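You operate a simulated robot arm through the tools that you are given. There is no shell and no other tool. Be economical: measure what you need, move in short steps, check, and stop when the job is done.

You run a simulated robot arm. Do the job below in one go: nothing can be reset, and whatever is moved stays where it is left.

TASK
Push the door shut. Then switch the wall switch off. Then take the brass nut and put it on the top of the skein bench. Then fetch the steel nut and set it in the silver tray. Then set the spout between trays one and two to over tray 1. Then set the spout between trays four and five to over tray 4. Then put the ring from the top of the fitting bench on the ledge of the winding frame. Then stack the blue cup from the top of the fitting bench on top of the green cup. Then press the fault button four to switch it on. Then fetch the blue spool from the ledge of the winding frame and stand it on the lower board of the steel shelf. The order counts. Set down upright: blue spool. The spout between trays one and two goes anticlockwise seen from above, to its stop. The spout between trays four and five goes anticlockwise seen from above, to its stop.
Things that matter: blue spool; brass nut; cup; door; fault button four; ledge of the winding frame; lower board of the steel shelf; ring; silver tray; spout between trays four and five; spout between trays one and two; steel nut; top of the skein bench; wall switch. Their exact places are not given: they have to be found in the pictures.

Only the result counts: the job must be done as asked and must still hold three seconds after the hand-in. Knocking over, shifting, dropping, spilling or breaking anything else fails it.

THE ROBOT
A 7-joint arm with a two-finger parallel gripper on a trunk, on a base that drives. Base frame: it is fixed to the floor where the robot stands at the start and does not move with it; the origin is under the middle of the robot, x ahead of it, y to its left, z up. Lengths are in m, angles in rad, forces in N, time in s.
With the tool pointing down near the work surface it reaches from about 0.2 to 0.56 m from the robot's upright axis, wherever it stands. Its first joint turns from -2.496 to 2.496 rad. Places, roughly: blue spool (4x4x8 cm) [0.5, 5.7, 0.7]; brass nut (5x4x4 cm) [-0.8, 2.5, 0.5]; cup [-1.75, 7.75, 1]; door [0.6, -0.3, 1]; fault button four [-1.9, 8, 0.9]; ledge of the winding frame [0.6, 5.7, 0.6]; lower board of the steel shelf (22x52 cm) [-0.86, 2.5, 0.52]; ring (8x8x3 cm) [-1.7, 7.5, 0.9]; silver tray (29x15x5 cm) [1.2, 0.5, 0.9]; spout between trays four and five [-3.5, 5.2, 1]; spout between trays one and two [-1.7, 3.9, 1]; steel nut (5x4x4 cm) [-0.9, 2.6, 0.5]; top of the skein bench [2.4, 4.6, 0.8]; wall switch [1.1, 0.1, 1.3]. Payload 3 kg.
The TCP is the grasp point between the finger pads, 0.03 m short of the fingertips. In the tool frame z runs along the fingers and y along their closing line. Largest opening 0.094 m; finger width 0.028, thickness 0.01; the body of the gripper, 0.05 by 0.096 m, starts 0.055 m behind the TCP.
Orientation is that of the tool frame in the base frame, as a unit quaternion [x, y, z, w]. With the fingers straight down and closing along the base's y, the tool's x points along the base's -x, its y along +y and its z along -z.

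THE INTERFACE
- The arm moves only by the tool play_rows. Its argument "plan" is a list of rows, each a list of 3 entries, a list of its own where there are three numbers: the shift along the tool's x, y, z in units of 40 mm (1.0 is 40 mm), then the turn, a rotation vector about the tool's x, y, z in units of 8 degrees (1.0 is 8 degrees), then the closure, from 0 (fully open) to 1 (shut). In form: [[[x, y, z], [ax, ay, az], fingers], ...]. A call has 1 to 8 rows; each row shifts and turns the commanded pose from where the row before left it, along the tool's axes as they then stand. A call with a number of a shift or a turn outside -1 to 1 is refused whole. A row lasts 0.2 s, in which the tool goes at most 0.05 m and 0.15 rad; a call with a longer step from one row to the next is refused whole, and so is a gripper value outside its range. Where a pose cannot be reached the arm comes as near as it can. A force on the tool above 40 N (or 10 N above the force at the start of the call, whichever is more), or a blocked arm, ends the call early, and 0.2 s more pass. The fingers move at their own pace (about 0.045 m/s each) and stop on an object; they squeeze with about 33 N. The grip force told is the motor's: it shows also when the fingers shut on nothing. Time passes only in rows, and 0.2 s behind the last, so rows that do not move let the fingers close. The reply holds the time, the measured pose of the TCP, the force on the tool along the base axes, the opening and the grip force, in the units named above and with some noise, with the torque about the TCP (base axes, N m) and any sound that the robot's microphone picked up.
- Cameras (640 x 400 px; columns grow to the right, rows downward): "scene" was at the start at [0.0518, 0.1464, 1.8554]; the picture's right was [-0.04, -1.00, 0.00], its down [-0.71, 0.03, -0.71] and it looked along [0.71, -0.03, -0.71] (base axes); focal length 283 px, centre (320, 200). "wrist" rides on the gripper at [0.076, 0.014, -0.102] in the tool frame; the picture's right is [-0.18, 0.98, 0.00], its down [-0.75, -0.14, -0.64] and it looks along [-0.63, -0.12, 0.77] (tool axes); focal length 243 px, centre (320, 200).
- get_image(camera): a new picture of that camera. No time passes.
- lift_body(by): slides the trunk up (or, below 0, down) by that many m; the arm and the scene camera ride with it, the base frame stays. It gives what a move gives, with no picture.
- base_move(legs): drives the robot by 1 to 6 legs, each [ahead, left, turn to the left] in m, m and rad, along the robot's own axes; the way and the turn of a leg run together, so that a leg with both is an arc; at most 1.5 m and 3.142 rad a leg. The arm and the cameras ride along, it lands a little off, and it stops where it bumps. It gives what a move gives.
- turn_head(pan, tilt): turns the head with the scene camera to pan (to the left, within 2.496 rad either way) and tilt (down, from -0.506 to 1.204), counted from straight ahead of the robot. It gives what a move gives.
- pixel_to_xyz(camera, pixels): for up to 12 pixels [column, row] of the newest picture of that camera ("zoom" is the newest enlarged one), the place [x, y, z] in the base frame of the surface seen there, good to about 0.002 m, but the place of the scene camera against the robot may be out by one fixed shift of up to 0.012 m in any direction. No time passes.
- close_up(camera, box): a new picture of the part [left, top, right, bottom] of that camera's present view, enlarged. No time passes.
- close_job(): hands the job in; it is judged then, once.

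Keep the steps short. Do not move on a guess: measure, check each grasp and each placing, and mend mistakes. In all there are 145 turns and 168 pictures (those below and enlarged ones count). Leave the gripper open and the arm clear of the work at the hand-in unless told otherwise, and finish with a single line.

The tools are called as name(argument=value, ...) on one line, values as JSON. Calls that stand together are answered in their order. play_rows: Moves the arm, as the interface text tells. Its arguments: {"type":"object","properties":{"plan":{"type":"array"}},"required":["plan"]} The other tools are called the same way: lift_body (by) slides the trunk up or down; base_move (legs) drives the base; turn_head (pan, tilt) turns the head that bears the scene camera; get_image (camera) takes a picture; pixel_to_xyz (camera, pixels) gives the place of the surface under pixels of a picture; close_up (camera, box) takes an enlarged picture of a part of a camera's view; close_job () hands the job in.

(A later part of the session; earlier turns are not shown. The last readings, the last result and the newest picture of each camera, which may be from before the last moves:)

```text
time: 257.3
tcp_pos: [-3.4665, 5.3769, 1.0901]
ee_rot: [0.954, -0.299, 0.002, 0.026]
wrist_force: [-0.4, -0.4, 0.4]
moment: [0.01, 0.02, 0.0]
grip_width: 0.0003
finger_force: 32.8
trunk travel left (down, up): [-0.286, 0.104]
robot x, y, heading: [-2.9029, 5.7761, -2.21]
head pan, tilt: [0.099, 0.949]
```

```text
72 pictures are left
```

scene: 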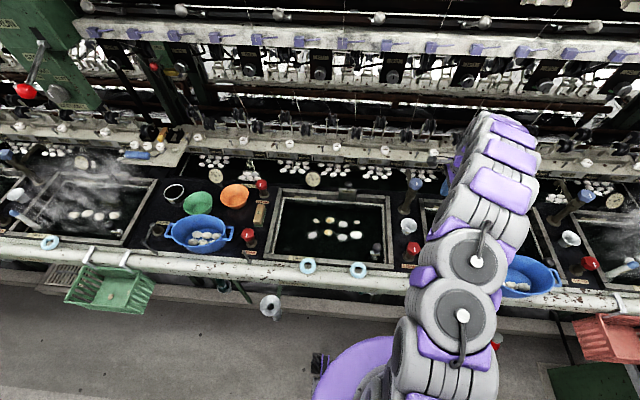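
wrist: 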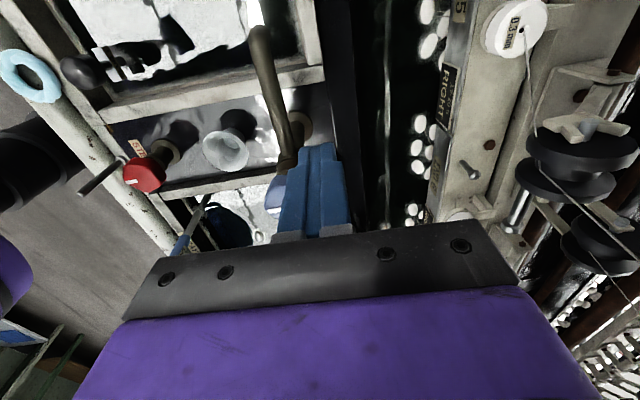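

close_up(camera="scene", box=[376, 150, 456, 230])

pixel_to_xyz(camera="zoom", pixels=[[315, 165], [300, 215], [290, 270], [320, 120], [290, 125], [280, 300], [318, 140]])

```text
5.00 times, centred on (416, 190) of scene
```

zoom: 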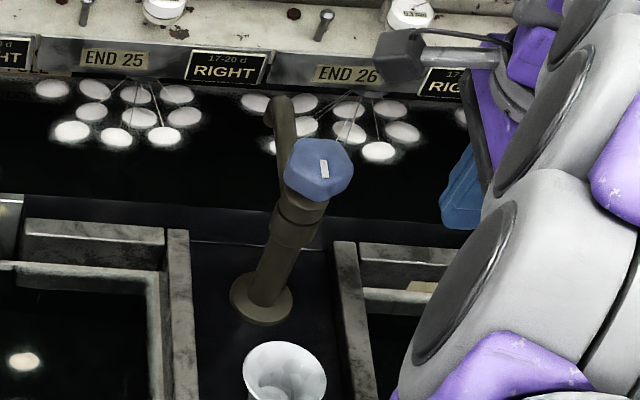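

```text
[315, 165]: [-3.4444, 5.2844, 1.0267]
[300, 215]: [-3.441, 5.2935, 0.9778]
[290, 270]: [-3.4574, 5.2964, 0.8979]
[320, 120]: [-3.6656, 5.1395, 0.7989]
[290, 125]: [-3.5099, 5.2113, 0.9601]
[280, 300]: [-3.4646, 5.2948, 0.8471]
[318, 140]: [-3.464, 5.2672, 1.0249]
```

Post axis at about (-3.452, 5.281); its tube points to the machine like the first. Base ahead 0.14.

base_move(legs=[[0.14, 0, 0]])

get_image(camera="wrist")

```text
time: 258.7
tcp_pos: [-3.5384, 5.2769, 1.0857]
ee_rot: [0.954, -0.3, 0.005, 0.022]
wrist_force: [-0.8, 0.2, 1.1]
moment: [-0.02, -0.02, -0.04]
grip_width: 0.0
finger_force: 32.9
trunk travel left (down, up): [-0.286, 0.104]
robot x, y, heading: [-2.9872, 5.6641, -2.206]
head pan, tilt: [0.099, 0.949]
```

```text
70 pictures are left
```

wrist: 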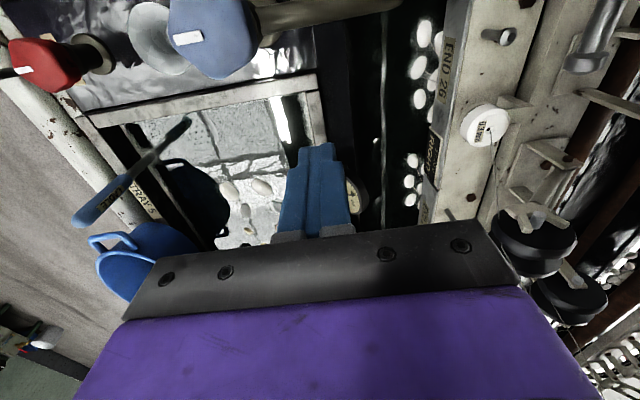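

Same geometry as with the first spout. Going forward 3 cm and down 11 cm.

play_rows(plan=[[[0, 0.4, 0.9], [0, 0, 0], 1], [[0, 0.35, 0.9], [0, 0, 0], 1], [[0, 0, 0.9], [0, 0, 0], 1]])

get_image(camera="wrist")

```text
time: 259.5
tcp_pos: [-3.564, 5.2337, 0.969]
ee_rot: [0.954, -0.3, 0.008, 0.014]
wrist_force: [0.6, -1.4, -1.0]
moment: [0.02, 0.0, -0.01]
grip_width: 0.0
finger_force: 32.9
trunk travel left (down, up): [-0.286, 0.104]
robot x, y, heading: [-2.9866, 5.6653, -2.212]
head pan, tilt: [0.099, 0.949]
```

```text
69 pictures are left
```

wrist: 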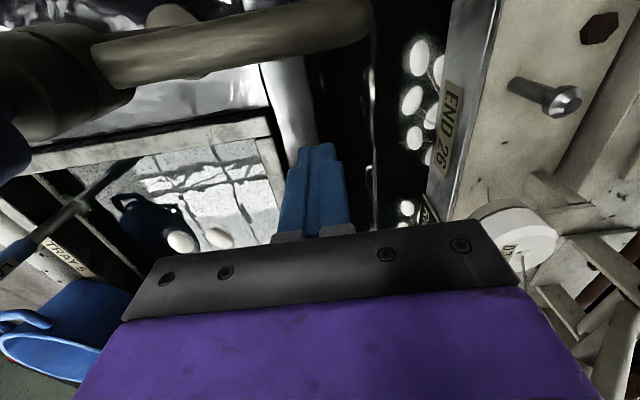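

I'm 2 cm too far in (close to a ledge dial). Pulling back 1.8 cm, up 0.6 cm, then the arc.

play_rows(plan=[[[0, -0.47, -0.17], [0, 0, 0], 1], [[0.5, 0, 0], [0, 0, 0], 1], [[0.47, 0, 0], [0, 0, 0], 1], [[0.575, 0.05, 0], [0, 0, 0], 1]])

get_image(camera="wrist")

```text
time: 260.5
tcp_pos: [-3.5039, 5.2155, 0.9784]
ee_rot: [0.954, -0.3, 0.008, 0.015]
wrist_force: [-0.4, 0.8, -0.5]
moment: [0.0, 0.0, -0.03]
grip_width: 0.0
finger_force: 32.8
trunk travel left (down, up): [-0.286, 0.104]
robot x, y, heading: [-2.9866, 5.6657, -2.213]
head pan, tilt: [0.099, 0.949]
```

```text
68 pictures are left
```

wrist: 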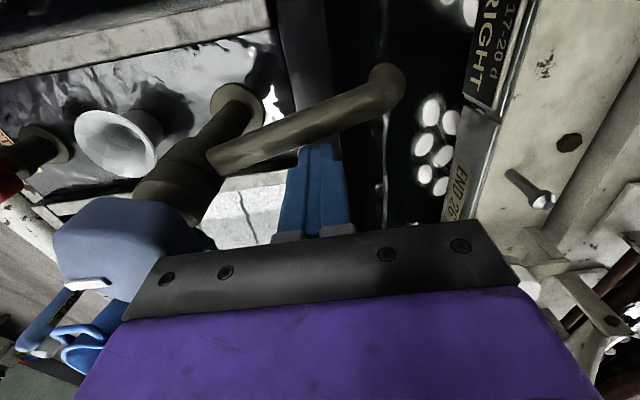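

play_rows(plan=[[[0.57, 0.0, 0], [0, 0, 0], 1], [[0.53, -0.18, 0], [0, 0, 0], 1], [[0.465, -0.35, 0], [0, 0, 0], 1], [[0.36, -0.42, 0], [0, 0, 0], 1]])

get_image(camera="wrist")

```text
time: 261.5
tcp_pos: [-3.4205, 5.2021, 0.9801]
ee_rot: [0.954, -0.299, 0.007, 0.015]
wrist_force: [-0.5, 0.1, 0.2]
moment: [-0.01, 0.0, 0.02]
grip_width: 0.0001
finger_force: 33.5
trunk travel left (down, up): [-0.286, 0.104]
robot x, y, heading: [-2.9869, 5.6666, -2.214]
head pan, tilt: [0.099, 0.949]
```

```text
67 pictures are left
```

wrist: 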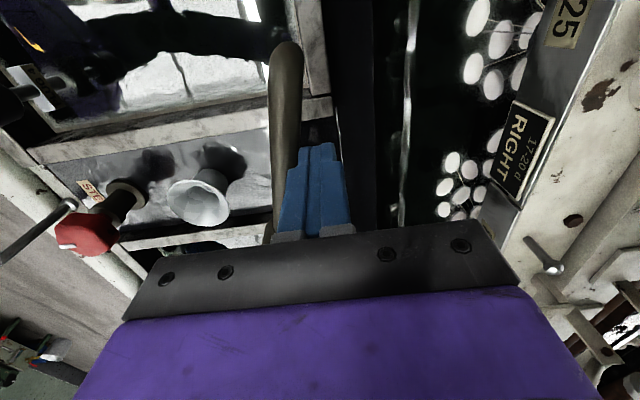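

Close to the final angle. The last bits, until the stop.

play_rows(plan=[[[0.17, -0.35, 0], [0, 0, 0], 1], [[0.09, -0.34, 0], [0, 0, 0], 1], [[0, -0.3, 0], [0, 0, 0], 1]])

play_rows(plan=[[[0, 0.5, 0], [0, 0, 0], 1], [[-0.2, 0.4, -0.7], [0, 0, 0], 1], [[0, 0, -1], [0, 0, 0], 1], [[0, 0, -1], [0, 0, 0], 1]])

close_up(camera="scene", box=[360, 160, 460, 240])

get_image(camera="wrist")

```text
time: 262.2
tcp_pos: [-3.4009, 5.2177, 0.9884]
ee_rot: [0.953, -0.3, 0.001, 0.03]
wrist_force: [-16.3, -20.1, -3.1]
moment: [-0.61, 0.52, -0.33]
grip_width: 0.0
finger_force: 32.5
trunk travel left (down, up): [-0.286, 0.104]
robot x, y, heading: [-2.9872, 5.6661, -2.213]
head pan, tilt: [0.099, 0.949]
stopped in row 3: the force on the tool passed its limit at 50 N (the readings are from after the stop); the commanded pose is now the measured one
```

```text
time: 263.2
tcp_pos: [-3.4208, 5.2004, 1.0961]
ee_rot: [0.953, -0.3, 0.003, 0.027]
wrist_force: [-0.6, 0.1, -0.1]
moment: [0.0, -0.01, -0.06]
grip_width: 0.0002
finger_force: 33.1
trunk travel left (down, up): [-0.286, 0.104]
robot x, y, heading: [-2.9887, 5.6715, -2.21]
head pan, tilt: [0.099, 0.949]
```

```text
5.00 times, centred on (410, 200) of scene
```

zoom: 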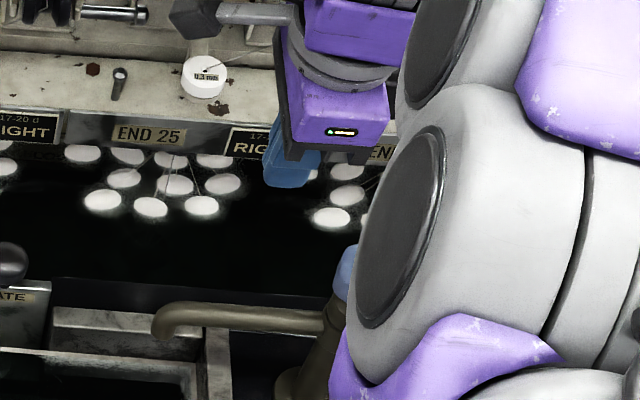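

```text
65 pictures are left
```

wrist: 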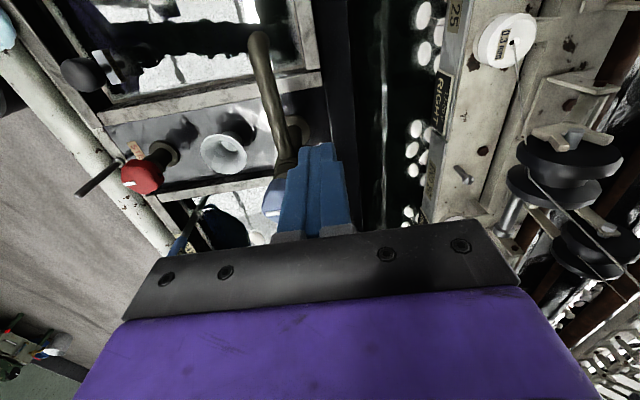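

Both spouts are set. Backing out and turning to face the fitting bench across the aisle.

base_move(legs=[[-0.65, 0, 0], [0, 0, 3.1]])

turn_head(pan=-0.3, tilt=0.5)

get_image(camera="scene")

```text
time: 274.0
tcp_pos: [-2.1252, 6.6158, 1.0956]
ee_rot: [0.338, 0.941, 0.025, -0.001]
wrist_force: [0.0, -0.1, 0.1]
moment: [0.02, 0.04, 0.03]
grip_width: 0.0004
finger_force: 32.6
trunk travel left (down, up): [-0.286, 0.104]
robot x, y, heading: [-2.5933, 6.1838, 0.853]
head pan, tilt: [0.099, 0.949]
```

```text
time: 274.9
tcp_pos: [-2.1264, 6.6143, 1.0964]
ee_rot: [0.337, 0.941, 0.027, -0.002]
wrist_force: [0.2, 0.6, 0.5]
moment: [0.01, 0.0, 0.02]
grip_width: 0.0
finger_force: 33.0
trunk travel left (down, up): [-0.286, 0.104]
robot x, y, heading: [-2.5974, 6.1871, 0.854]
head pan, tilt: [-0.3, 0.499]
```

```text
64 pictures are left
```

scene: 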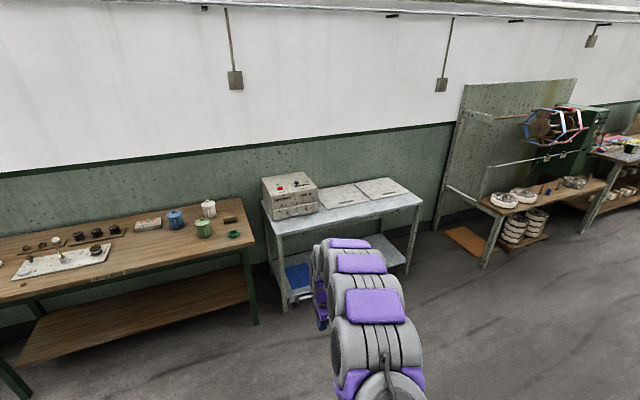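

The fitting bench is the wooden one at left, with cups at (176,219), (204,228), and a green ring at (234,234). Zooming.

close_up(camera="scene", box=[0, 180, 260, 340])

pixel_to_xyz(camera="zoom", pixels=[[433, 95], [503, 118], [512, 68], [577, 130], [433, 120], [503, 145], [590, 145], [240, 150], [180, 140], [365, 105], [575, 165], [140, 195]])

```text
2.46 times, centred on (130, 260) of scene
```

zoom: 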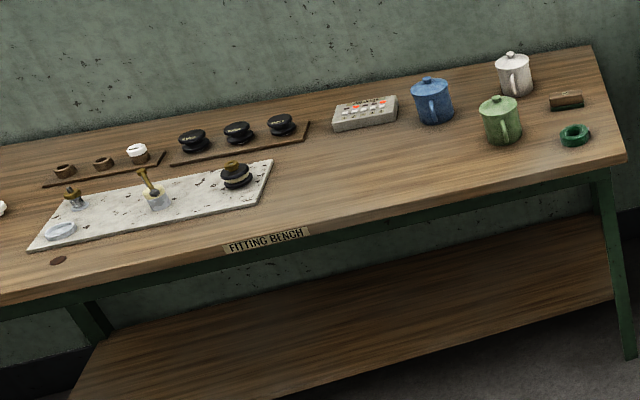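

```text
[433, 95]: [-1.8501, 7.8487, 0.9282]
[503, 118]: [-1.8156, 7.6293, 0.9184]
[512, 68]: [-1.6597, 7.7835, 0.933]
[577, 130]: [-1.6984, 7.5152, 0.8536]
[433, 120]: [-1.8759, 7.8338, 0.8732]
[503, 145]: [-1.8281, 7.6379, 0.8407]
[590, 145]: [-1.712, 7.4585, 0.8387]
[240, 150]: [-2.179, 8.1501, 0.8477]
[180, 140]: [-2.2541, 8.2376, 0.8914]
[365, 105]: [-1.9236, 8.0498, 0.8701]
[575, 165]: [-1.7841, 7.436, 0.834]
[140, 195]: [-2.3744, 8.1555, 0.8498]
```

I open the gripper, un-roll the tool, retract 0.12, and drive to in front of the ring.

play_rows(plan=[[[0, -1, 0], [0, 0, -0.5], 0], [[0, -1, 0], [0, 0, -0.5], 0], [[0, -1, 0], [0, 0, -0.5], 0], [[0, 0, 0], [0, 0, -1], 0], [[0, 0, 0], [0, 0, -1], 0], [[0, 0, 0], [0, 0, -1], 0], [[0, 0, 0], [0, 0, -1], 0], [[0, 0, 0], [0, 0, -1], 0]])

play_rows(plan=[[[0, 0, 0], [0, 0, -1], 0], [[0, 0, 0], [0, 0, -1], 0], [[0, 0, 0], [0, 0, -1], 0], [[0, 0, 0], [0, 0, -1], 0], [[0, 0, 0], [0, 0, -0.6], 0]])

base_move(legs=[[0.95, 0.16, 0], [0, 0, 0.069]])

turn_head(pan=0.3, tilt=0.85)

get_image(camera="scene")

get_image(camera="wrist")

```text
time: 276.7
tcp_pos: [-2.1963, 6.5162, 1.0899]
ee_rot: [-0.11, 0.994, 0.024, 0.01]
wrist_force: [-0.6, 0.4, -0.2]
moment: [0.03, 0.04, 0.0]
grip_width: 0.094
finger_force: 0.0
trunk travel left (down, up): [-0.286, 0.104]
robot x, y, heading: [-2.5954, 6.1847, 0.849]
head pan, tilt: [-0.3, 0.499]
```

```text
time: 277.9
tcp_pos: [-2.1952, 6.5169, 1.0918]
ee_rot: [-0.418, 0.908, 0.02, 0.019]
wrist_force: [-0.4, 0.0, 0.4]
moment: [0.02, -0.02, 0.01]
grip_width: 0.0939
finger_force: 0.0
trunk travel left (down, up): [-0.286, 0.104]
robot x, y, heading: [-2.5954, 6.1898, 0.85]
head pan, tilt: [-0.3, 0.499]
```

```text
time: 283.4
tcp_pos: [-1.7186, 7.3793, 1.0907]
ee_rot: [-0.454, 0.891, 0.02, 0.018]
wrist_force: [0.6, 0.2, -0.7]
moment: [-0.03, -0.01, 0.02]
grip_width: 0.0938
finger_force: 0.0
trunk travel left (down, up): [-0.286, 0.104]
robot x, y, heading: [-2.0904, 7.0179, 0.935]
head pan, tilt: [-0.3, 0.499]
```

```text
time: 284.4
tcp_pos: [-1.7178, 7.377, 1.0916]
ee_rot: [-0.454, 0.891, 0.022, 0.018]
wrist_force: [0.4, -0.6, -0.1]
moment: [0.01, -0.06, 0.01]
grip_width: 0.0939
finger_force: 0.1
trunk travel left (down, up): [-0.286, 0.104]
robot x, y, heading: [-2.0909, 7.0178, 0.933]
head pan, tilt: [0.3, 0.85]
```

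```text
62 pictures are left
```

scene: 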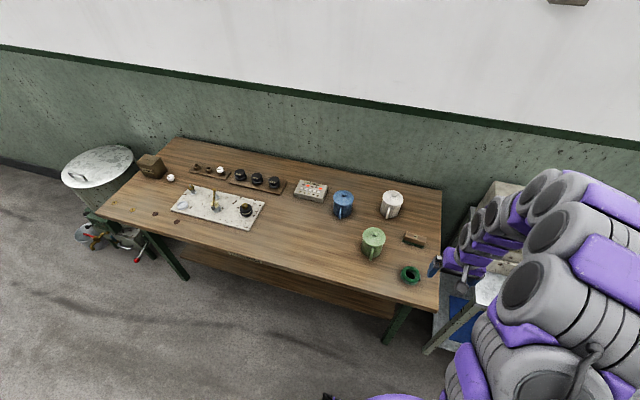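

```text
61 pictures are left
```

wrist: 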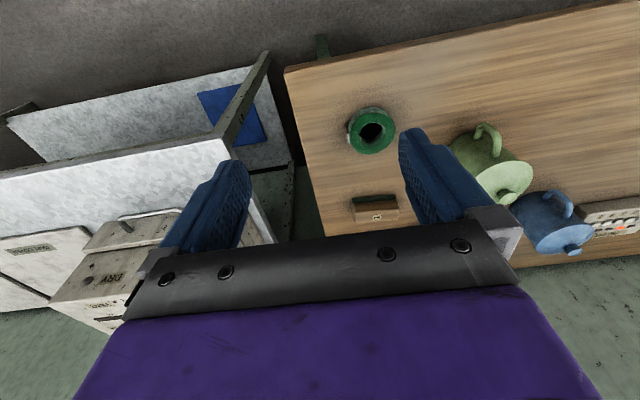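

close_up(camera="wrist", box=[330, 90, 430, 170])

pixel_to_xyz(camera="zoom", pixels=[[275, 215], [275, 130], [345, 210], [200, 190], [270, 280], [270, 300], [285, 110], [150, 200], [400, 200], [280, 70]])

pixel_to_xyz(camera="wrist", pixels=[[490, 180], [470, 160], [540, 215], [575, 245], [487, 145], [373, 210], [380, 200]])

```text
5.00 times, centred on (380, 130) of wrist
```

zoom: 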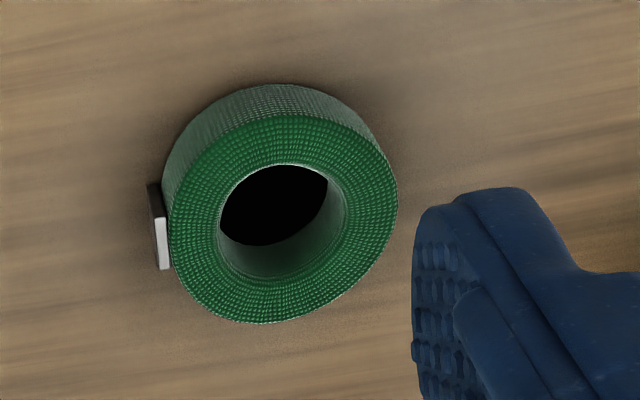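

```text
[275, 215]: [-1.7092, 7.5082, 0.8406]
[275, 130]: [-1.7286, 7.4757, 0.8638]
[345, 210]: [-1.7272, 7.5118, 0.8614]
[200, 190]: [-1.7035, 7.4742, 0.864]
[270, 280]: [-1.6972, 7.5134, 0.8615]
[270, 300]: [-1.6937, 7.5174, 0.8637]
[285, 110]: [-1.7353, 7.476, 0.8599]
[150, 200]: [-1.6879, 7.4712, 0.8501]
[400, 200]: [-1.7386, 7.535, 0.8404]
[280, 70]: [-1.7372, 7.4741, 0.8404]
```

```text
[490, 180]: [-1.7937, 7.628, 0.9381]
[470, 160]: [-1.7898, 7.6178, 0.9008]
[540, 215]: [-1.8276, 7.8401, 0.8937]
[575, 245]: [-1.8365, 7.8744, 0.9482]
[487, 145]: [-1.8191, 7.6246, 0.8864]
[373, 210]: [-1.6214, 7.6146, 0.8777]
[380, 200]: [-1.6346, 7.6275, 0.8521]
```

The ring is a tape reel, centre (-1.711, 7.497), 6.5 cm wide, 0.8405–0.864 high, with a tab on its right. I'll bring the tool over it with the base, then roll 60° so the fingers miss the tab.

base_move(legs=[[0.1, 0.065, 0]])

play_rows(plan=[[[0, 0, 0.9], [0, 0, 0.95], 0], [[0, 0, 0.9], [0, 0, 0.95], 0], [[0, 0, 0.8], [0, 0, 0.95], 0], [[0, 0, 0], [0, 0, 0.95], 0], [[0, 0, 0], [0, 0, 0.95], 0], [[0, 0, 0], [0, 0, 0.95], 0], [[0, 0, 0], [0, 0, 0.9], 0], [[0, 0, 0], [0, 0, 0.9], 0]])

get_image(camera="wrist")

```text
time: 285.6
tcp_pos: [-1.6922, 7.4806, 1.0894]
ee_rot: [-0.453, 0.891, 0.029, 0.014]
wrist_force: [0.3, -0.3, 1.0]
moment: [0.01, 0.05, 0.0]
grip_width: 0.0942
finger_force: 0.1
trunk travel left (down, up): [-0.286, 0.104]
robot x, y, heading: [-2.0781, 7.1349, 0.935]
head pan, tilt: [0.3, 0.85]
```

```text
time: 287.4
tcp_pos: [-1.7026, 7.4946, 0.9887]
ee_rot: [0.055, 0.998, 0.029, 0.003]
wrist_force: [0.4, -0.5, 0.3]
moment: [0.0, 0.0, 0.01]
grip_width: 0.0942
finger_force: 0.0
trunk travel left (down, up): [-0.286, 0.104]
robot x, y, heading: [-2.0777, 7.1317, 0.937]
head pan, tilt: [0.3, 0.85]
```

```text
59 pictures are left
```

wrist: 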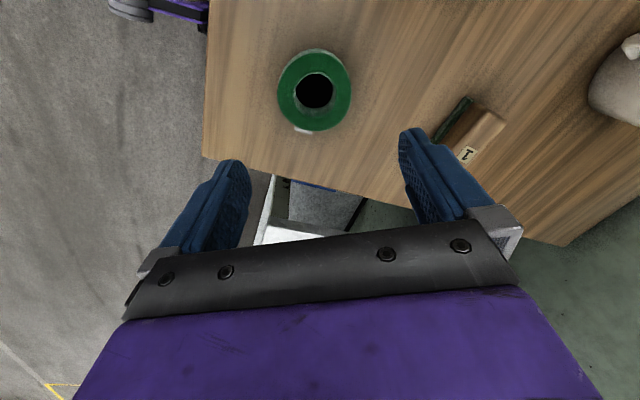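

pixel_to_xyz(camera="wrist", pixels=[[285, 92], [343, 92], [314, 64], [314, 122], [315, 92], [400, 110], [465, 125], [460, 100]])

```text
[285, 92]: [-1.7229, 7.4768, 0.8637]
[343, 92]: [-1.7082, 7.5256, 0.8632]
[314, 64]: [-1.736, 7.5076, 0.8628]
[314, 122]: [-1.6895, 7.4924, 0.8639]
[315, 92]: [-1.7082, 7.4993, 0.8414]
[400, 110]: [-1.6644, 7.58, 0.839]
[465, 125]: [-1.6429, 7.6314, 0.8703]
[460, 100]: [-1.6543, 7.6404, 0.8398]
```

Ring centre refined to (-1.714, 7.500). Descending around it.

play_rows(plan=[[[0.16, -0.04, 0.95], [0, 0, 0], 0], [[0.15, -0.04, 0.95], [0, 0, 0], 0], [[0, 0, 0.88], [0, 0, 0], 0]])

get_image(camera="wrist")

```text
time: 288.2
tcp_pos: [-1.7125, 7.4976, 0.874]
ee_rot: [0.056, 0.998, 0.029, 0.002]
wrist_force: [0.8, -0.2, -1.6]
moment: [0.02, 0.04, 0.0]
grip_width: 0.0942
finger_force: 0.0
trunk travel left (down, up): [-0.286, 0.104]
robot x, y, heading: [-2.0732, 7.1311, 0.937]
head pan, tilt: [0.3, 0.85]
```

```text
58 pictures are left
```

wrist: 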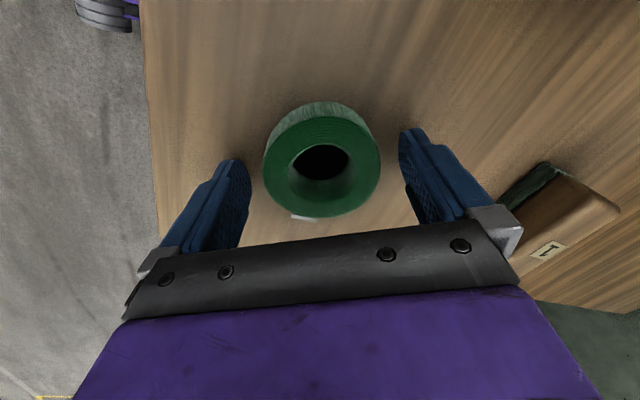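

Ring centred between the fingers. Close and lift.

play_rows(plan=[[[0, 0, 0], [0, 0, 0], 1], [[0, 0, 0], [0, 0, 0], 1], [[0, 0, 0], [0, 0, 0], 1], [[0, 0, 0], [0, 0, 0], 1], [[0, 0, -0.5], [0, 0, 0], 1], [[0, 0, -0.9], [0, 0, 0], 1], [[0, 0, -1], [0, 0, 0], 1], [[0, 0, -1], [0, 0, 0], 1]])

get_image(camera="wrist")

```text
time: 290.1
tcp_pos: [-1.7186, 7.4915, 1.0118]
ee_rot: [0.054, 0.998, 0.028, 0.005]
wrist_force: [0.1, 0.9, 0.6]
moment: [-0.01, -0.01, 0.01]
grip_width: 0.0698
finger_force: 32.5
trunk travel left (down, up): [-0.286, 0.104]
robot x, y, heading: [-2.0823, 7.135, 0.935]
head pan, tilt: [0.3, 0.85]
```

```text
57 pictures are left
```

wrist: 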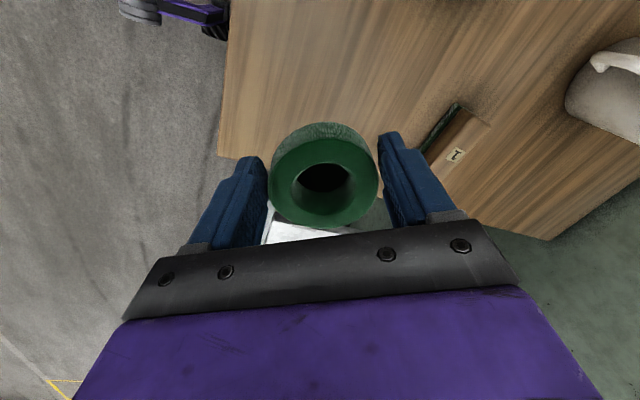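

Ring held (0.070). Backing off and driving sideways along the aisle to the winding frame.

base_move(legs=[[-0.45, 0, 0], [0, -1.4, 0], [0, -1.25, 0]])

turn_head(pan=0.1, tilt=0.75)

get_image(camera="scene")

```text
time: 305.2
tcp_pos: [0.1231, 5.5536, 1.0128]
ee_rot: [0.065, 0.998, 0.027, 0.007]
wrist_force: [0.6, -0.9, -0.5]
moment: [-0.02, 0.02, 0.0]
grip_width: 0.0694
finger_force: 32.7
trunk travel left (down, up): [-0.286, 0.104]
robot x, y, heading: [-0.2431, 5.1999, 0.904]
head pan, tilt: [0.3, 0.85]
```

```text
time: 305.9
tcp_pos: [0.1255, 5.5505, 1.0137]
ee_rot: [0.064, 0.998, 0.028, 0.006]
wrist_force: [-0.1, 0.8, 0.5]
moment: [0.02, 0.01, -0.04]
grip_width: 0.069
finger_force: 32.8
trunk travel left (down, up): [-0.286, 0.104]
robot x, y, heading: [-0.2428, 5.2016, 0.911]
head pan, tilt: [0.099, 0.75]
```

```text
56 pictures are left
```

scene: 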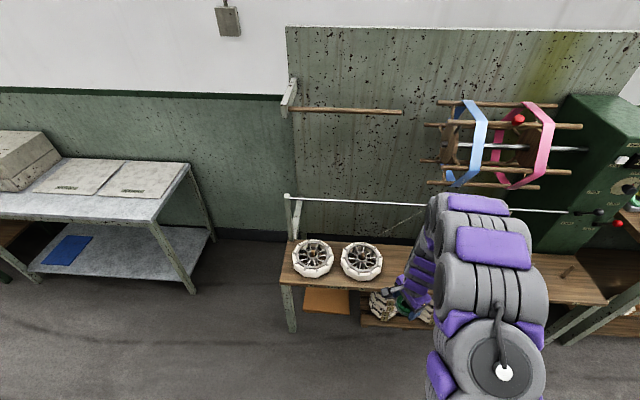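

The arm hides part of the ledge. I shift right 0.55 to see it.

base_move(legs=[[0, -0.55, 0]])

turn_head(pan=0.35, tilt=0.8)

close_up(camera="scene", box=[200, 160, 520, 360])

```text
time: 309.1
tcp_pos: [0.5563, 5.2145, 1.0136]
ee_rot: [0.068, 0.997, 0.027, 0.008]
wrist_force: [0.0, 0.2, -0.5]
moment: [-0.01, -0.02, 0.01]
grip_width: 0.0692
finger_force: 33.5
trunk travel left (down, up): [-0.286, 0.104]
robot x, y, heading: [0.1881, 4.8607, 0.895]
head pan, tilt: [0.099, 0.75]
```

```text
time: 309.8
tcp_pos: [0.5541, 5.2128, 1.0136]
ee_rot: [0.067, 0.997, 0.029, 0.008]
wrist_force: [-0.4, 0.4, 0.4]
moment: [-0.05, -0.03, 0.01]
grip_width: 0.0689
finger_force: 33.5
trunk travel left (down, up): [-0.286, 0.104]
robot x, y, heading: [0.1876, 4.8634, 0.904]
head pan, tilt: [0.351, 0.799]
```

```text
2.00 times, centred on (360, 260) of scene
```

zoom: 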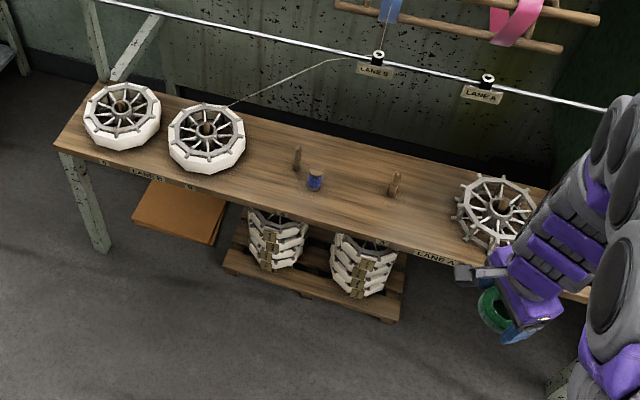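

pixel_to_xyz(camera="zoom", pixels=[[315, 185], [316, 173], [297, 150], [394, 180], [360, 210], [350, 190], [430, 210], [455, 220], [260, 165], [245, 150], [380, 55], [390, 225]])

```text
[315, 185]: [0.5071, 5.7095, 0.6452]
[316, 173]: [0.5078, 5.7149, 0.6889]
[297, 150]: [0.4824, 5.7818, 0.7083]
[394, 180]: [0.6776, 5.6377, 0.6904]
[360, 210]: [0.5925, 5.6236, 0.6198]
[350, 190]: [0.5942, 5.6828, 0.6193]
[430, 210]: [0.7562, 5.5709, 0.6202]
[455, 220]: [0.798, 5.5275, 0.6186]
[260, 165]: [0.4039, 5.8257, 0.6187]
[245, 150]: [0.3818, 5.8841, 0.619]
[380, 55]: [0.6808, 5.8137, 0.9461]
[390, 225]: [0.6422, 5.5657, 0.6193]
```

Ledge top is z≈0.619. I choose (0.592, 5.632) for the ring. Checking where the pallet on the floor stands before driving in.

pixel_to_xyz(camera="zoom", pixels=[[395, 318], [225, 268], [310, 300], [365, 290], [135, 215], [205, 240], [275, 260]])

lift_body(by=-0.16)

```text
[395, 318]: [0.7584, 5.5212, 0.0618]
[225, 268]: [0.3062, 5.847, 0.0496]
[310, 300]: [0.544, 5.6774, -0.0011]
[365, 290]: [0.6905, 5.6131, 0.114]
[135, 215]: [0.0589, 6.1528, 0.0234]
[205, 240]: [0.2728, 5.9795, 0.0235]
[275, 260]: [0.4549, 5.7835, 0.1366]
```

```text
time: 311.6
tcp_pos: [0.5586, 5.2097, 0.8539]
ee_rot: [0.068, 0.997, 0.029, 0.006]
wrist_force: [0.5, 0.0, -0.9]
moment: [-0.03, 0.03, -0.04]
grip_width: 0.0692
finger_force: 33.1
trunk travel left (down, up): [-0.126, 0.264]
robot x, y, heading: [0.1939, 4.8619, 0.901]
head pan, tilt: [0.351, 0.799]
```

base_move(legs=[[0, 0.235, 0], [0.35, 0, 0]])

get_image(camera="wrist")

get_image(camera="scene")

```text
time: 315.3
tcp_pos: [0.5892, 5.6322, 0.853]
ee_rot: [0.066, 0.997, 0.029, 0.006]
wrist_force: [0.7, -0.2, -0.5]
moment: [0.0, 0.0, -0.02]
grip_width: 0.0693
finger_force: 33.2
trunk travel left (down, up): [-0.126, 0.264]
robot x, y, heading: [0.2209, 5.2812, 0.909]
head pan, tilt: [0.351, 0.799]
```

```text
54 pictures are left
```

wrist: 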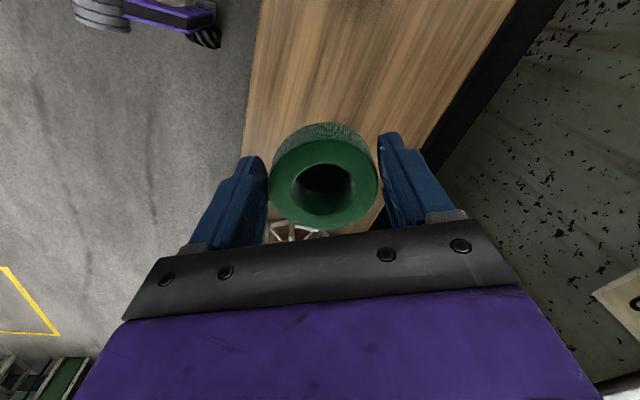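

```text
53 pictures are left
```

scene: 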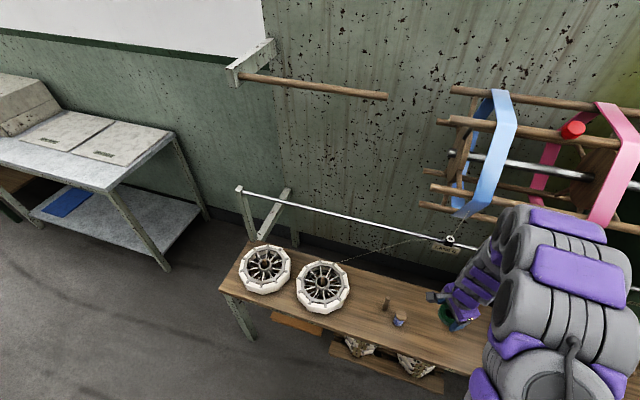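

On target. Trunk down 0.12, then the arm the rest.

lift_body(by=-0.12)

play_rows(plan=[[[0, 0, 0.8], [0, 0, 0], 1], [[0, 0, 0.7], [0, 0, 0], 1], [[0, 0, 0.2], [0, 0, 0], 1]])

get_image(camera="wrist")

```text
time: 316.8
tcp_pos: [0.5869, 5.6297, 0.7346]
ee_rot: [0.066, 0.997, 0.03, 0.007]
wrist_force: [0.0, 0.0, -0.4]
moment: [-0.01, 0.0, 0.0]
grip_width: 0.0691
finger_force: 33.0
trunk travel left (down, up): [-0.006, 0.384]
robot x, y, heading: [0.2244, 5.2833, 0.909]
head pan, tilt: [0.351, 0.799]
```

```text
time: 317.6
tcp_pos: [0.5878, 5.6335, 0.6638]
ee_rot: [0.066, 0.997, 0.029, 0.008]
wrist_force: [0.6, 0.4, -0.1]
moment: [0.0, 0.03, 0.02]
grip_width: 0.0692
finger_force: 32.9
trunk travel left (down, up): [-0.006, 0.384]
robot x, y, heading: [0.2203, 5.2832, 0.913]
head pan, tilt: [0.351, 0.799]
```

```text
52 pictures are left
```

wrist: 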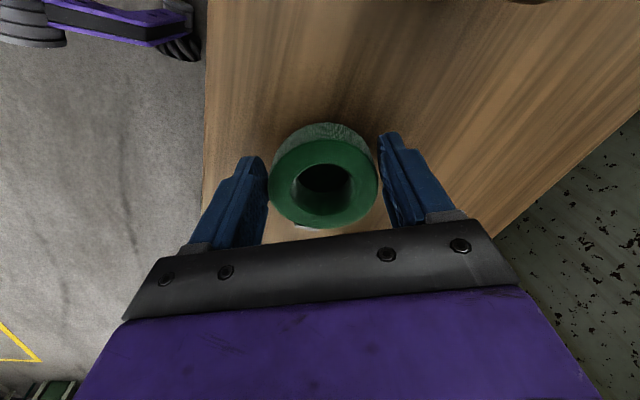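

About 1 cm to go; lowering gently to contact.

play_rows(plan=[[[0, 0, 0.2], [0, 0, 0], 1], [[0, 0, 0.1], [0, 0, 0], 1]])

play_rows(plan=[[[0, 0, 0.06], [0, 0, 0], 1]])

```text
time: 318.2
tcp_pos: [0.5871, 5.6355, 0.6554]
ee_rot: [0.065, 0.997, 0.03, 0.009]
wrist_force: [-5.1, -3.3, 31.9]
moment: [-1.01, 0.06, -0.13]
grip_width: 0.0693
finger_force: 32.4
trunk travel left (down, up): [-0.006, 0.384]
robot x, y, heading: [0.2222, 5.2802, 0.914]
head pan, tilt: [0.351, 0.799]
```

```text
time: 318.6
tcp_pos: [0.5875, 5.6368, 0.6539]
ee_rot: [0.065, 0.997, 0.03, 0.009]
wrist_force: [-6.7, -2.3, 27.3]
moment: [-0.61, -0.38, -0.15]
grip_width: 0.0696
finger_force: 32.5
trunk travel left (down, up): [-0.006, 0.384]
robot x, y, heading: [0.2207, 5.2861, 0.903]
head pan, tilt: [0.351, 0.799]
stopped in row 1: the force on the tool passed its limit at 44 N (the readings are from after the stop); the commanded pose is now the measured one
```

The ring is on the ledge. Open and rise.

play_rows(plan=[[[0, 0, 0], [0, 0, 0], 0.2], [[0, 0, 0], [0, 0, 0], 0], [[0, 0, 0], [0, 0, 0], 0], [[0, 0, -0.9], [0, 0, 0], 0], [[0, 0, -0.9], [0, 0, 0], 0], [[0, 0, -0.9], [0, 0, 0], 0]])

lift_body(by=0.28)

get_image(camera="wrist")

```text
time: 320.0
tcp_pos: [0.584, 5.6294, 0.7606]
ee_rot: [0.066, 0.997, 0.029, 0.009]
wrist_force: [-0.3, -0.1, -0.4]
moment: [0.03, -0.01, 0.0]
grip_width: 0.0939
finger_force: 0.0
trunk travel left (down, up): [-0.006, 0.384]
robot x, y, heading: [0.223, 5.281, 0.905]
head pan, tilt: [0.351, 0.799]
```

```text
time: 322.8
tcp_pos: [0.5863, 5.6302, 1.0402]
ee_rot: [0.065, 0.997, 0.029, 0.008]
wrist_force: [-0.4, -0.1, 0.3]
moment: [0.01, -0.03, 0.01]
grip_width: 0.0942
finger_force: 0.1
trunk travel left (down, up): [-0.286, 0.104]
robot x, y, heading: [0.2213, 5.2777, 0.913]
head pan, tilt: [0.351, 0.799]
```

```text
51 pictures are left
```

wrist: 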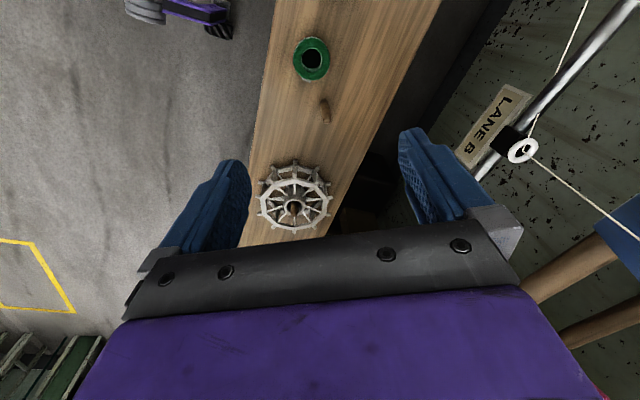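

Ring placed well. Driving back to the fitting bench for the blue cup, un-rolling the tool on the way.

base_move(legs=[[-0.45, 0, 0], [0, 1.5, 0], [0, 1.5, 0], [0, 0.15, 0.012]])

play_rows(plan=[[[0, 0, 0], [0, 0, -1], 0], [[0, 0, 0], [0, 0, -1], 0], [[0, 0, 0], [0, 0, -1], 0], [[0, 0, 0], [0, 0, -1], 0], [[0, 0, 0], [0, 0, -1], 0], [[0, 0, 0], [0, 0, -1], 0], [[0, 0, 0], [0, 0, -1], 0], [[0, 0, 0], [0, 0, -0.5], 0]])

turn_head(pan=0.0, tilt=0.6)

get_image(camera="scene")

```text
time: 340.6
tcp_pos: [-2.1476, 7.2139, 1.0375]
ee_rot: [0.065, 0.997, 0.034, 0.002]
wrist_force: [0.6, -0.4, -0.3]
moment: [0.05, 0.04, 0.01]
grip_width: 0.094
finger_force: 0.2
trunk travel left (down, up): [-0.286, 0.104]
robot x, y, heading: [-2.5242, 6.8745, 0.909]
head pan, tilt: [0.351, 0.799]
```

```text
time: 342.4
tcp_pos: [-2.1736, 7.2325, 1.0431]
ee_rot: [-0.444, 0.896, 0.017, 0.026]
wrist_force: [-0.1, 0.0, -1.2]
moment: [0.01, -0.07, 0.02]
grip_width: 0.0941
finger_force: 0.1
trunk travel left (down, up): [-0.286, 0.104]
robot x, y, heading: [-2.5221, 6.8814, 0.91]
head pan, tilt: [0.351, 0.799]
```

```text
time: 343.2
tcp_pos: [-2.1691, 7.2283, 1.0419]
ee_rot: [-0.442, 0.896, 0.019, 0.025]
wrist_force: [0.1, -0.8, 0.4]
moment: [-0.01, -0.02, -0.01]
grip_width: 0.0939
finger_force: 0.1
trunk travel left (down, up): [-0.286, 0.104]
robot x, y, heading: [-2.5246, 6.8775, 0.915]
head pan, tilt: [0.0, 0.6]
```

```text
50 pictures are left
```

scene: 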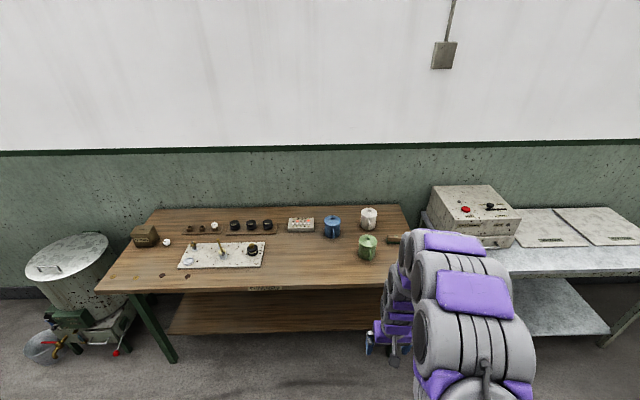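

close_up(camera="scene", box=[276, 192, 416, 280])

pixel_to_xyz(camera="zoom", pixels=[[255, 115], [253, 140], [253, 155], [256, 190], [215, 150], [290, 150], [415, 200], [415, 230], [420, 75], [150, 145], [418, 285], [105, 140]])

```text
4.55 times, centred on (346, 236) of scene
```

zoom: 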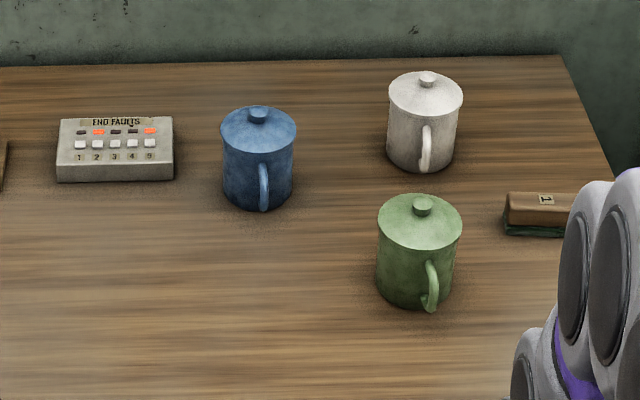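

```text
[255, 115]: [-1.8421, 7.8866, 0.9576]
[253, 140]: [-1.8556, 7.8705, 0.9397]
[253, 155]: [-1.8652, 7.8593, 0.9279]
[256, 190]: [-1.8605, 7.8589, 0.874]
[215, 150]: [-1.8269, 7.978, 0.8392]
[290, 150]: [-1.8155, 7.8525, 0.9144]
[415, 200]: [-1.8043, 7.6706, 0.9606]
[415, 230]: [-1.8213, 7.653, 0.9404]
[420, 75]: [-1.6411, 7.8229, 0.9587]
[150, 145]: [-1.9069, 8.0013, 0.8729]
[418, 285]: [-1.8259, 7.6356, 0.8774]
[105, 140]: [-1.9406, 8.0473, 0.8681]
```

The blue cup's lid is at 0.94 with a knob to 0.958; its handle faces me, so fingers left and right suit. The fault box's lamp 4 is dark now. I drive up to the bench with the tool high.

lift_body(by=0.06)

base_move(legs=[[0.56, 0.125, 0]])

play_rows(plan=[[[-0.9, 0, 0], [0, 0, 0], 0], [[-0.9, 0, 0], [0, 0, 0], 0]])

get_image(camera="wrist")

```text
time: 344.2
tcp_pos: [-2.1817, 7.2393, 1.1016]
ee_rot: [-0.444, 0.896, 0.013, 0.026]
wrist_force: [-0.4, 0.9, 0.5]
moment: [-0.03, 0.03, 0.01]
grip_width: 0.0942
finger_force: 0.1
trunk travel left (down, up): [-0.346, 0.044]
robot x, y, heading: [-2.5284, 6.8805, 0.916]
head pan, tilt: [0.0, 0.6]
```

```text
time: 347.4
tcp_pos: [-1.9195, 7.7366, 1.1009]
ee_rot: [-0.443, 0.896, 0.023, 0.022]
wrist_force: [-0.6, -0.4, -0.3]
moment: [0.0, 0.0, -0.02]
grip_width: 0.0938
finger_force: 0.0
trunk travel left (down, up): [-0.346, 0.044]
robot x, y, heading: [-2.2837, 7.3886, 0.911]
head pan, tilt: [0.0, 0.6]
```

```text
time: 348.1
tcp_pos: [-1.8808, 7.7961, 1.1076]
ee_rot: [-0.442, 0.897, 0.019, 0.024]
wrist_force: [1.0, -0.2, -0.4]
moment: [0.01, 0.02, 0.01]
grip_width: 0.0941
finger_force: 0.1
trunk travel left (down, up): [-0.346, 0.044]
robot x, y, heading: [-2.2846, 7.3888, 0.919]
head pan, tilt: [0.0, 0.6]
```

```text
48 pictures are left
```

wrist: 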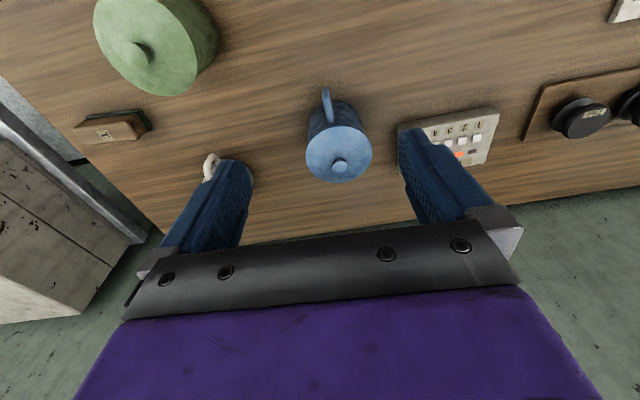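

pixel_to_xyz(camera="wrist", pixels=[[340, 168], [312, 152], [366, 152], [336, 133], [338, 180], [327, 95], [150, 80], [130, 50], [205, 60], [145, 50], [110, 20], [190, 90]])

```text
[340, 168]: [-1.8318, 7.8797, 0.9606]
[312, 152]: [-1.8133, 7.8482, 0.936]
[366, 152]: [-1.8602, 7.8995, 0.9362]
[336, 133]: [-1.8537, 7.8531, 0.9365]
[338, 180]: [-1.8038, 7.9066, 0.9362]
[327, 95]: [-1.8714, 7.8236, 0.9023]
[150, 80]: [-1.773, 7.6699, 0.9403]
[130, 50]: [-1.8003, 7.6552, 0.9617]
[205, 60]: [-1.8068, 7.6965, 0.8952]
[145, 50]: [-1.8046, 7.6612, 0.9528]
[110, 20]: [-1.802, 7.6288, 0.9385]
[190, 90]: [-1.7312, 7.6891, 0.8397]
```

Blue cup centre (-1.832, 7.878), 7.5 cm wide. I level the tool, move over it and go down part way.

play_rows(plan=[[[-0.79, 0.1, 0], [0, 0.44, 0], 0], [[-0.79, 0.1, 0], [0, 0, 0], 0], [[-0.79, 0.08, 0], [0, 0, 0], 0], [[0, 0, 0.9], [0, 0, 0], 0], [[0, 0, 0.9], [0, 0, 0], 0]])

get_image(camera="wrist")

```text
time: 349.2
tcp_pos: [-1.838, 7.883, 1.0354]
ee_rot: [-0.442, 0.897, 0.005, -0.003]
wrist_force: [-0.1, 1.4, -0.2]
moment: [0.02, 0.02, 0.0]
grip_width: 0.0939
finger_force: 0.0
trunk travel left (down, up): [-0.346, 0.044]
robot x, y, heading: [-2.2839, 7.3897, 0.914]
head pan, tilt: [0.0, 0.6]
```

```text
47 pictures are left
```

wrist: 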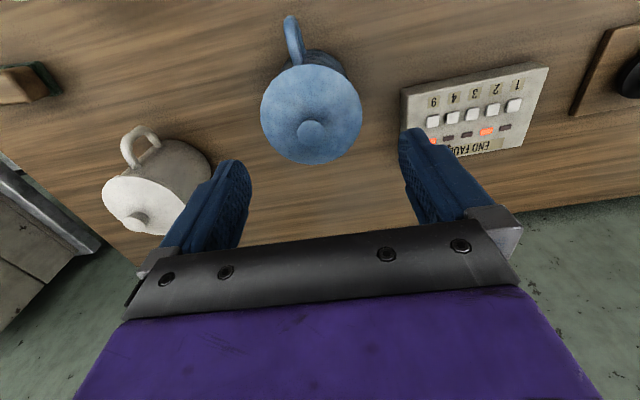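

I shift 0.8 cm right and descend to TCP z 0.915.

play_rows(plan=[[[0, -0.2, 0.8], [0, 0, 0], 0], [[0, 0, 0.8], [0, 0, 0], 0], [[0, 0, 0.8], [0, 0, 0], 0], [[0, 0, 0.6], [0, 0, 0], 0]])

get_image(camera="wrist")

```text
time: 350.2
tcp_pos: [-1.8379, 7.8813, 0.9195]
ee_rot: [-0.444, 0.896, 0.001, -0.001]
wrist_force: [0.0, -0.8, -0.4]
moment: [-0.01, 0.0, 0.0]
grip_width: 0.0938
finger_force: 0.0
trunk travel left (down, up): [-0.346, 0.044]
robot x, y, heading: [-2.2874, 7.3878, 0.916]
head pan, tilt: [0.0, 0.6]
```

```text
46 pictures are left
```

wrist: 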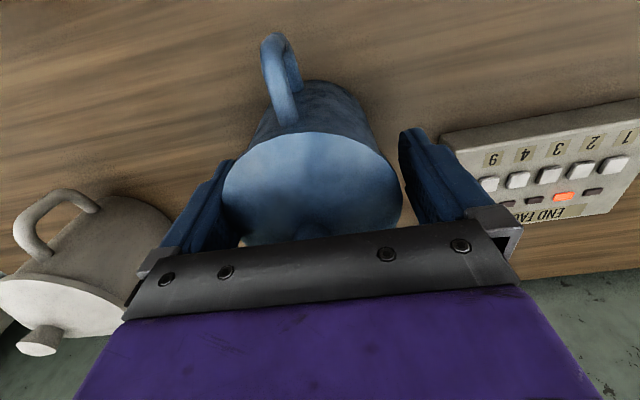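

The cup sits slightly right; I shift 6 mm right and close.

play_rows(plan=[[[0, -0.15, 0], [0, 0, 0], 0], [[0, 0, 0], [0, 0, 0], 1], [[0, 0, 0], [0, 0, 0], 1], [[0, 0, 0], [0, 0, 0], 1], [[0, 0, -0.5], [0, 0, 0], 1], [[0, 0, -0.9], [0, 0, 0], 1]])

play_rows(plan=[[[0, 0, -0.9], [0, 0, 0], 1], [[0, 0, -0.9], [0, 0, 0], 1], [[0, 0, -0.6], [0, 0, 0], 1]])

get_image(camera="wrist")

```text
time: 351.6
tcp_pos: [-1.8277, 7.8725, 0.9735]
ee_rot: [-0.442, 0.897, 0.004, -0.003]
wrist_force: [0.4, 0.4, -1.0]
moment: [0.0, 0.0, 0.0]
grip_width: 0.0825
finger_force: 33.2
trunk travel left (down, up): [-0.346, 0.044]
robot x, y, heading: [-2.285, 7.3833, 0.915]
head pan, tilt: [0.0, 0.6]
```

```text
time: 352.4
tcp_pos: [-1.8293, 7.8763, 1.0708]
ee_rot: [-0.443, 0.897, 0.004, -0.002]
wrist_force: [0.0, 0.3, -1.9]
moment: [-0.01, 0.01, 0.01]
grip_width: 0.0823
finger_force: 32.8
trunk travel left (down, up): [-0.346, 0.044]
robot x, y, heading: [-2.2801, 7.3853, 0.917]
head pan, tilt: [0.0, 0.6]
```

```text
45 pictures are left
```

wrist: 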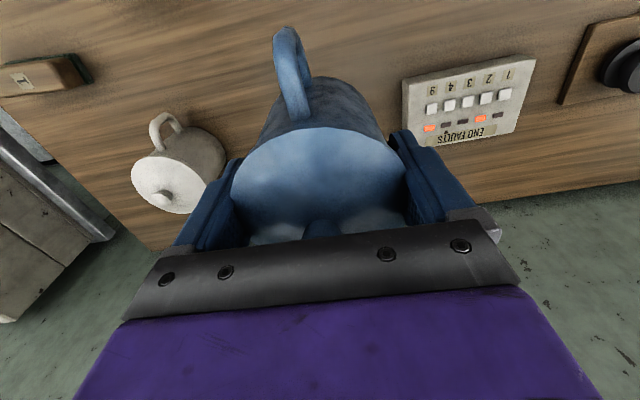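

Cup held (0.082). Before moving I measure the green cup's lid rim precisely in the scene view.

turn_head(pan=-0.3, tilt=1.0)

get_image(camera="scene")

```text
time: 353.3
tcp_pos: [-1.8295, 7.8752, 1.0693]
ee_rot: [-0.444, 0.896, 0.003, -0.001]
wrist_force: [0.3, 0.2, -1.3]
moment: [-0.02, 0.0, -0.01]
grip_width: 0.0822
finger_force: 33.0
trunk travel left (down, up): [-0.346, 0.044]
robot x, y, heading: [-2.2816, 7.3871, 0.913]
head pan, tilt: [-0.3, 1.0]
```

```text
44 pictures are left
```

scene: 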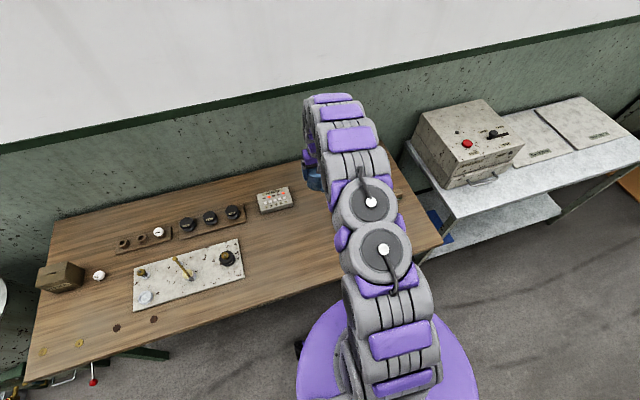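

The arm hides it. I back off 0.158 so that the green cup comes beside the held cup, in the wrist camera's view.

base_move(legs=[[-0.158, 0, 0]])

get_image(camera="wrist")

```text
time: 354.7
tcp_pos: [-1.9273, 7.7501, 1.0702]
ee_rot: [-0.444, 0.896, 0.003, 0.0]
wrist_force: [-0.3, -0.2, -2.0]
moment: [0.02, -0.03, 0.0]
grip_width: 0.0823
finger_force: 32.8
trunk travel left (down, up): [-0.346, 0.044]
robot x, y, heading: [-2.3793, 7.2598, 0.916]
head pan, tilt: [-0.3, 1.0]
```

```text
43 pictures are left
```

wrist: 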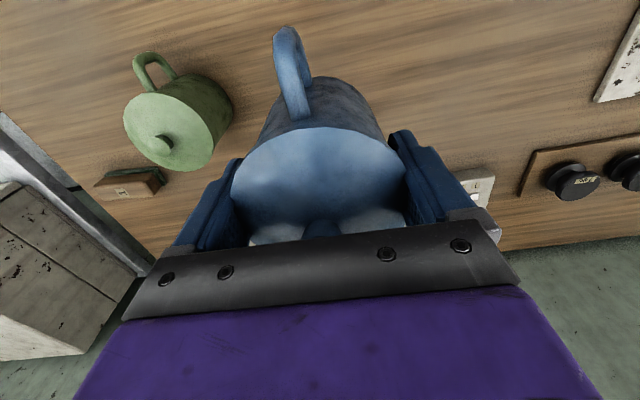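

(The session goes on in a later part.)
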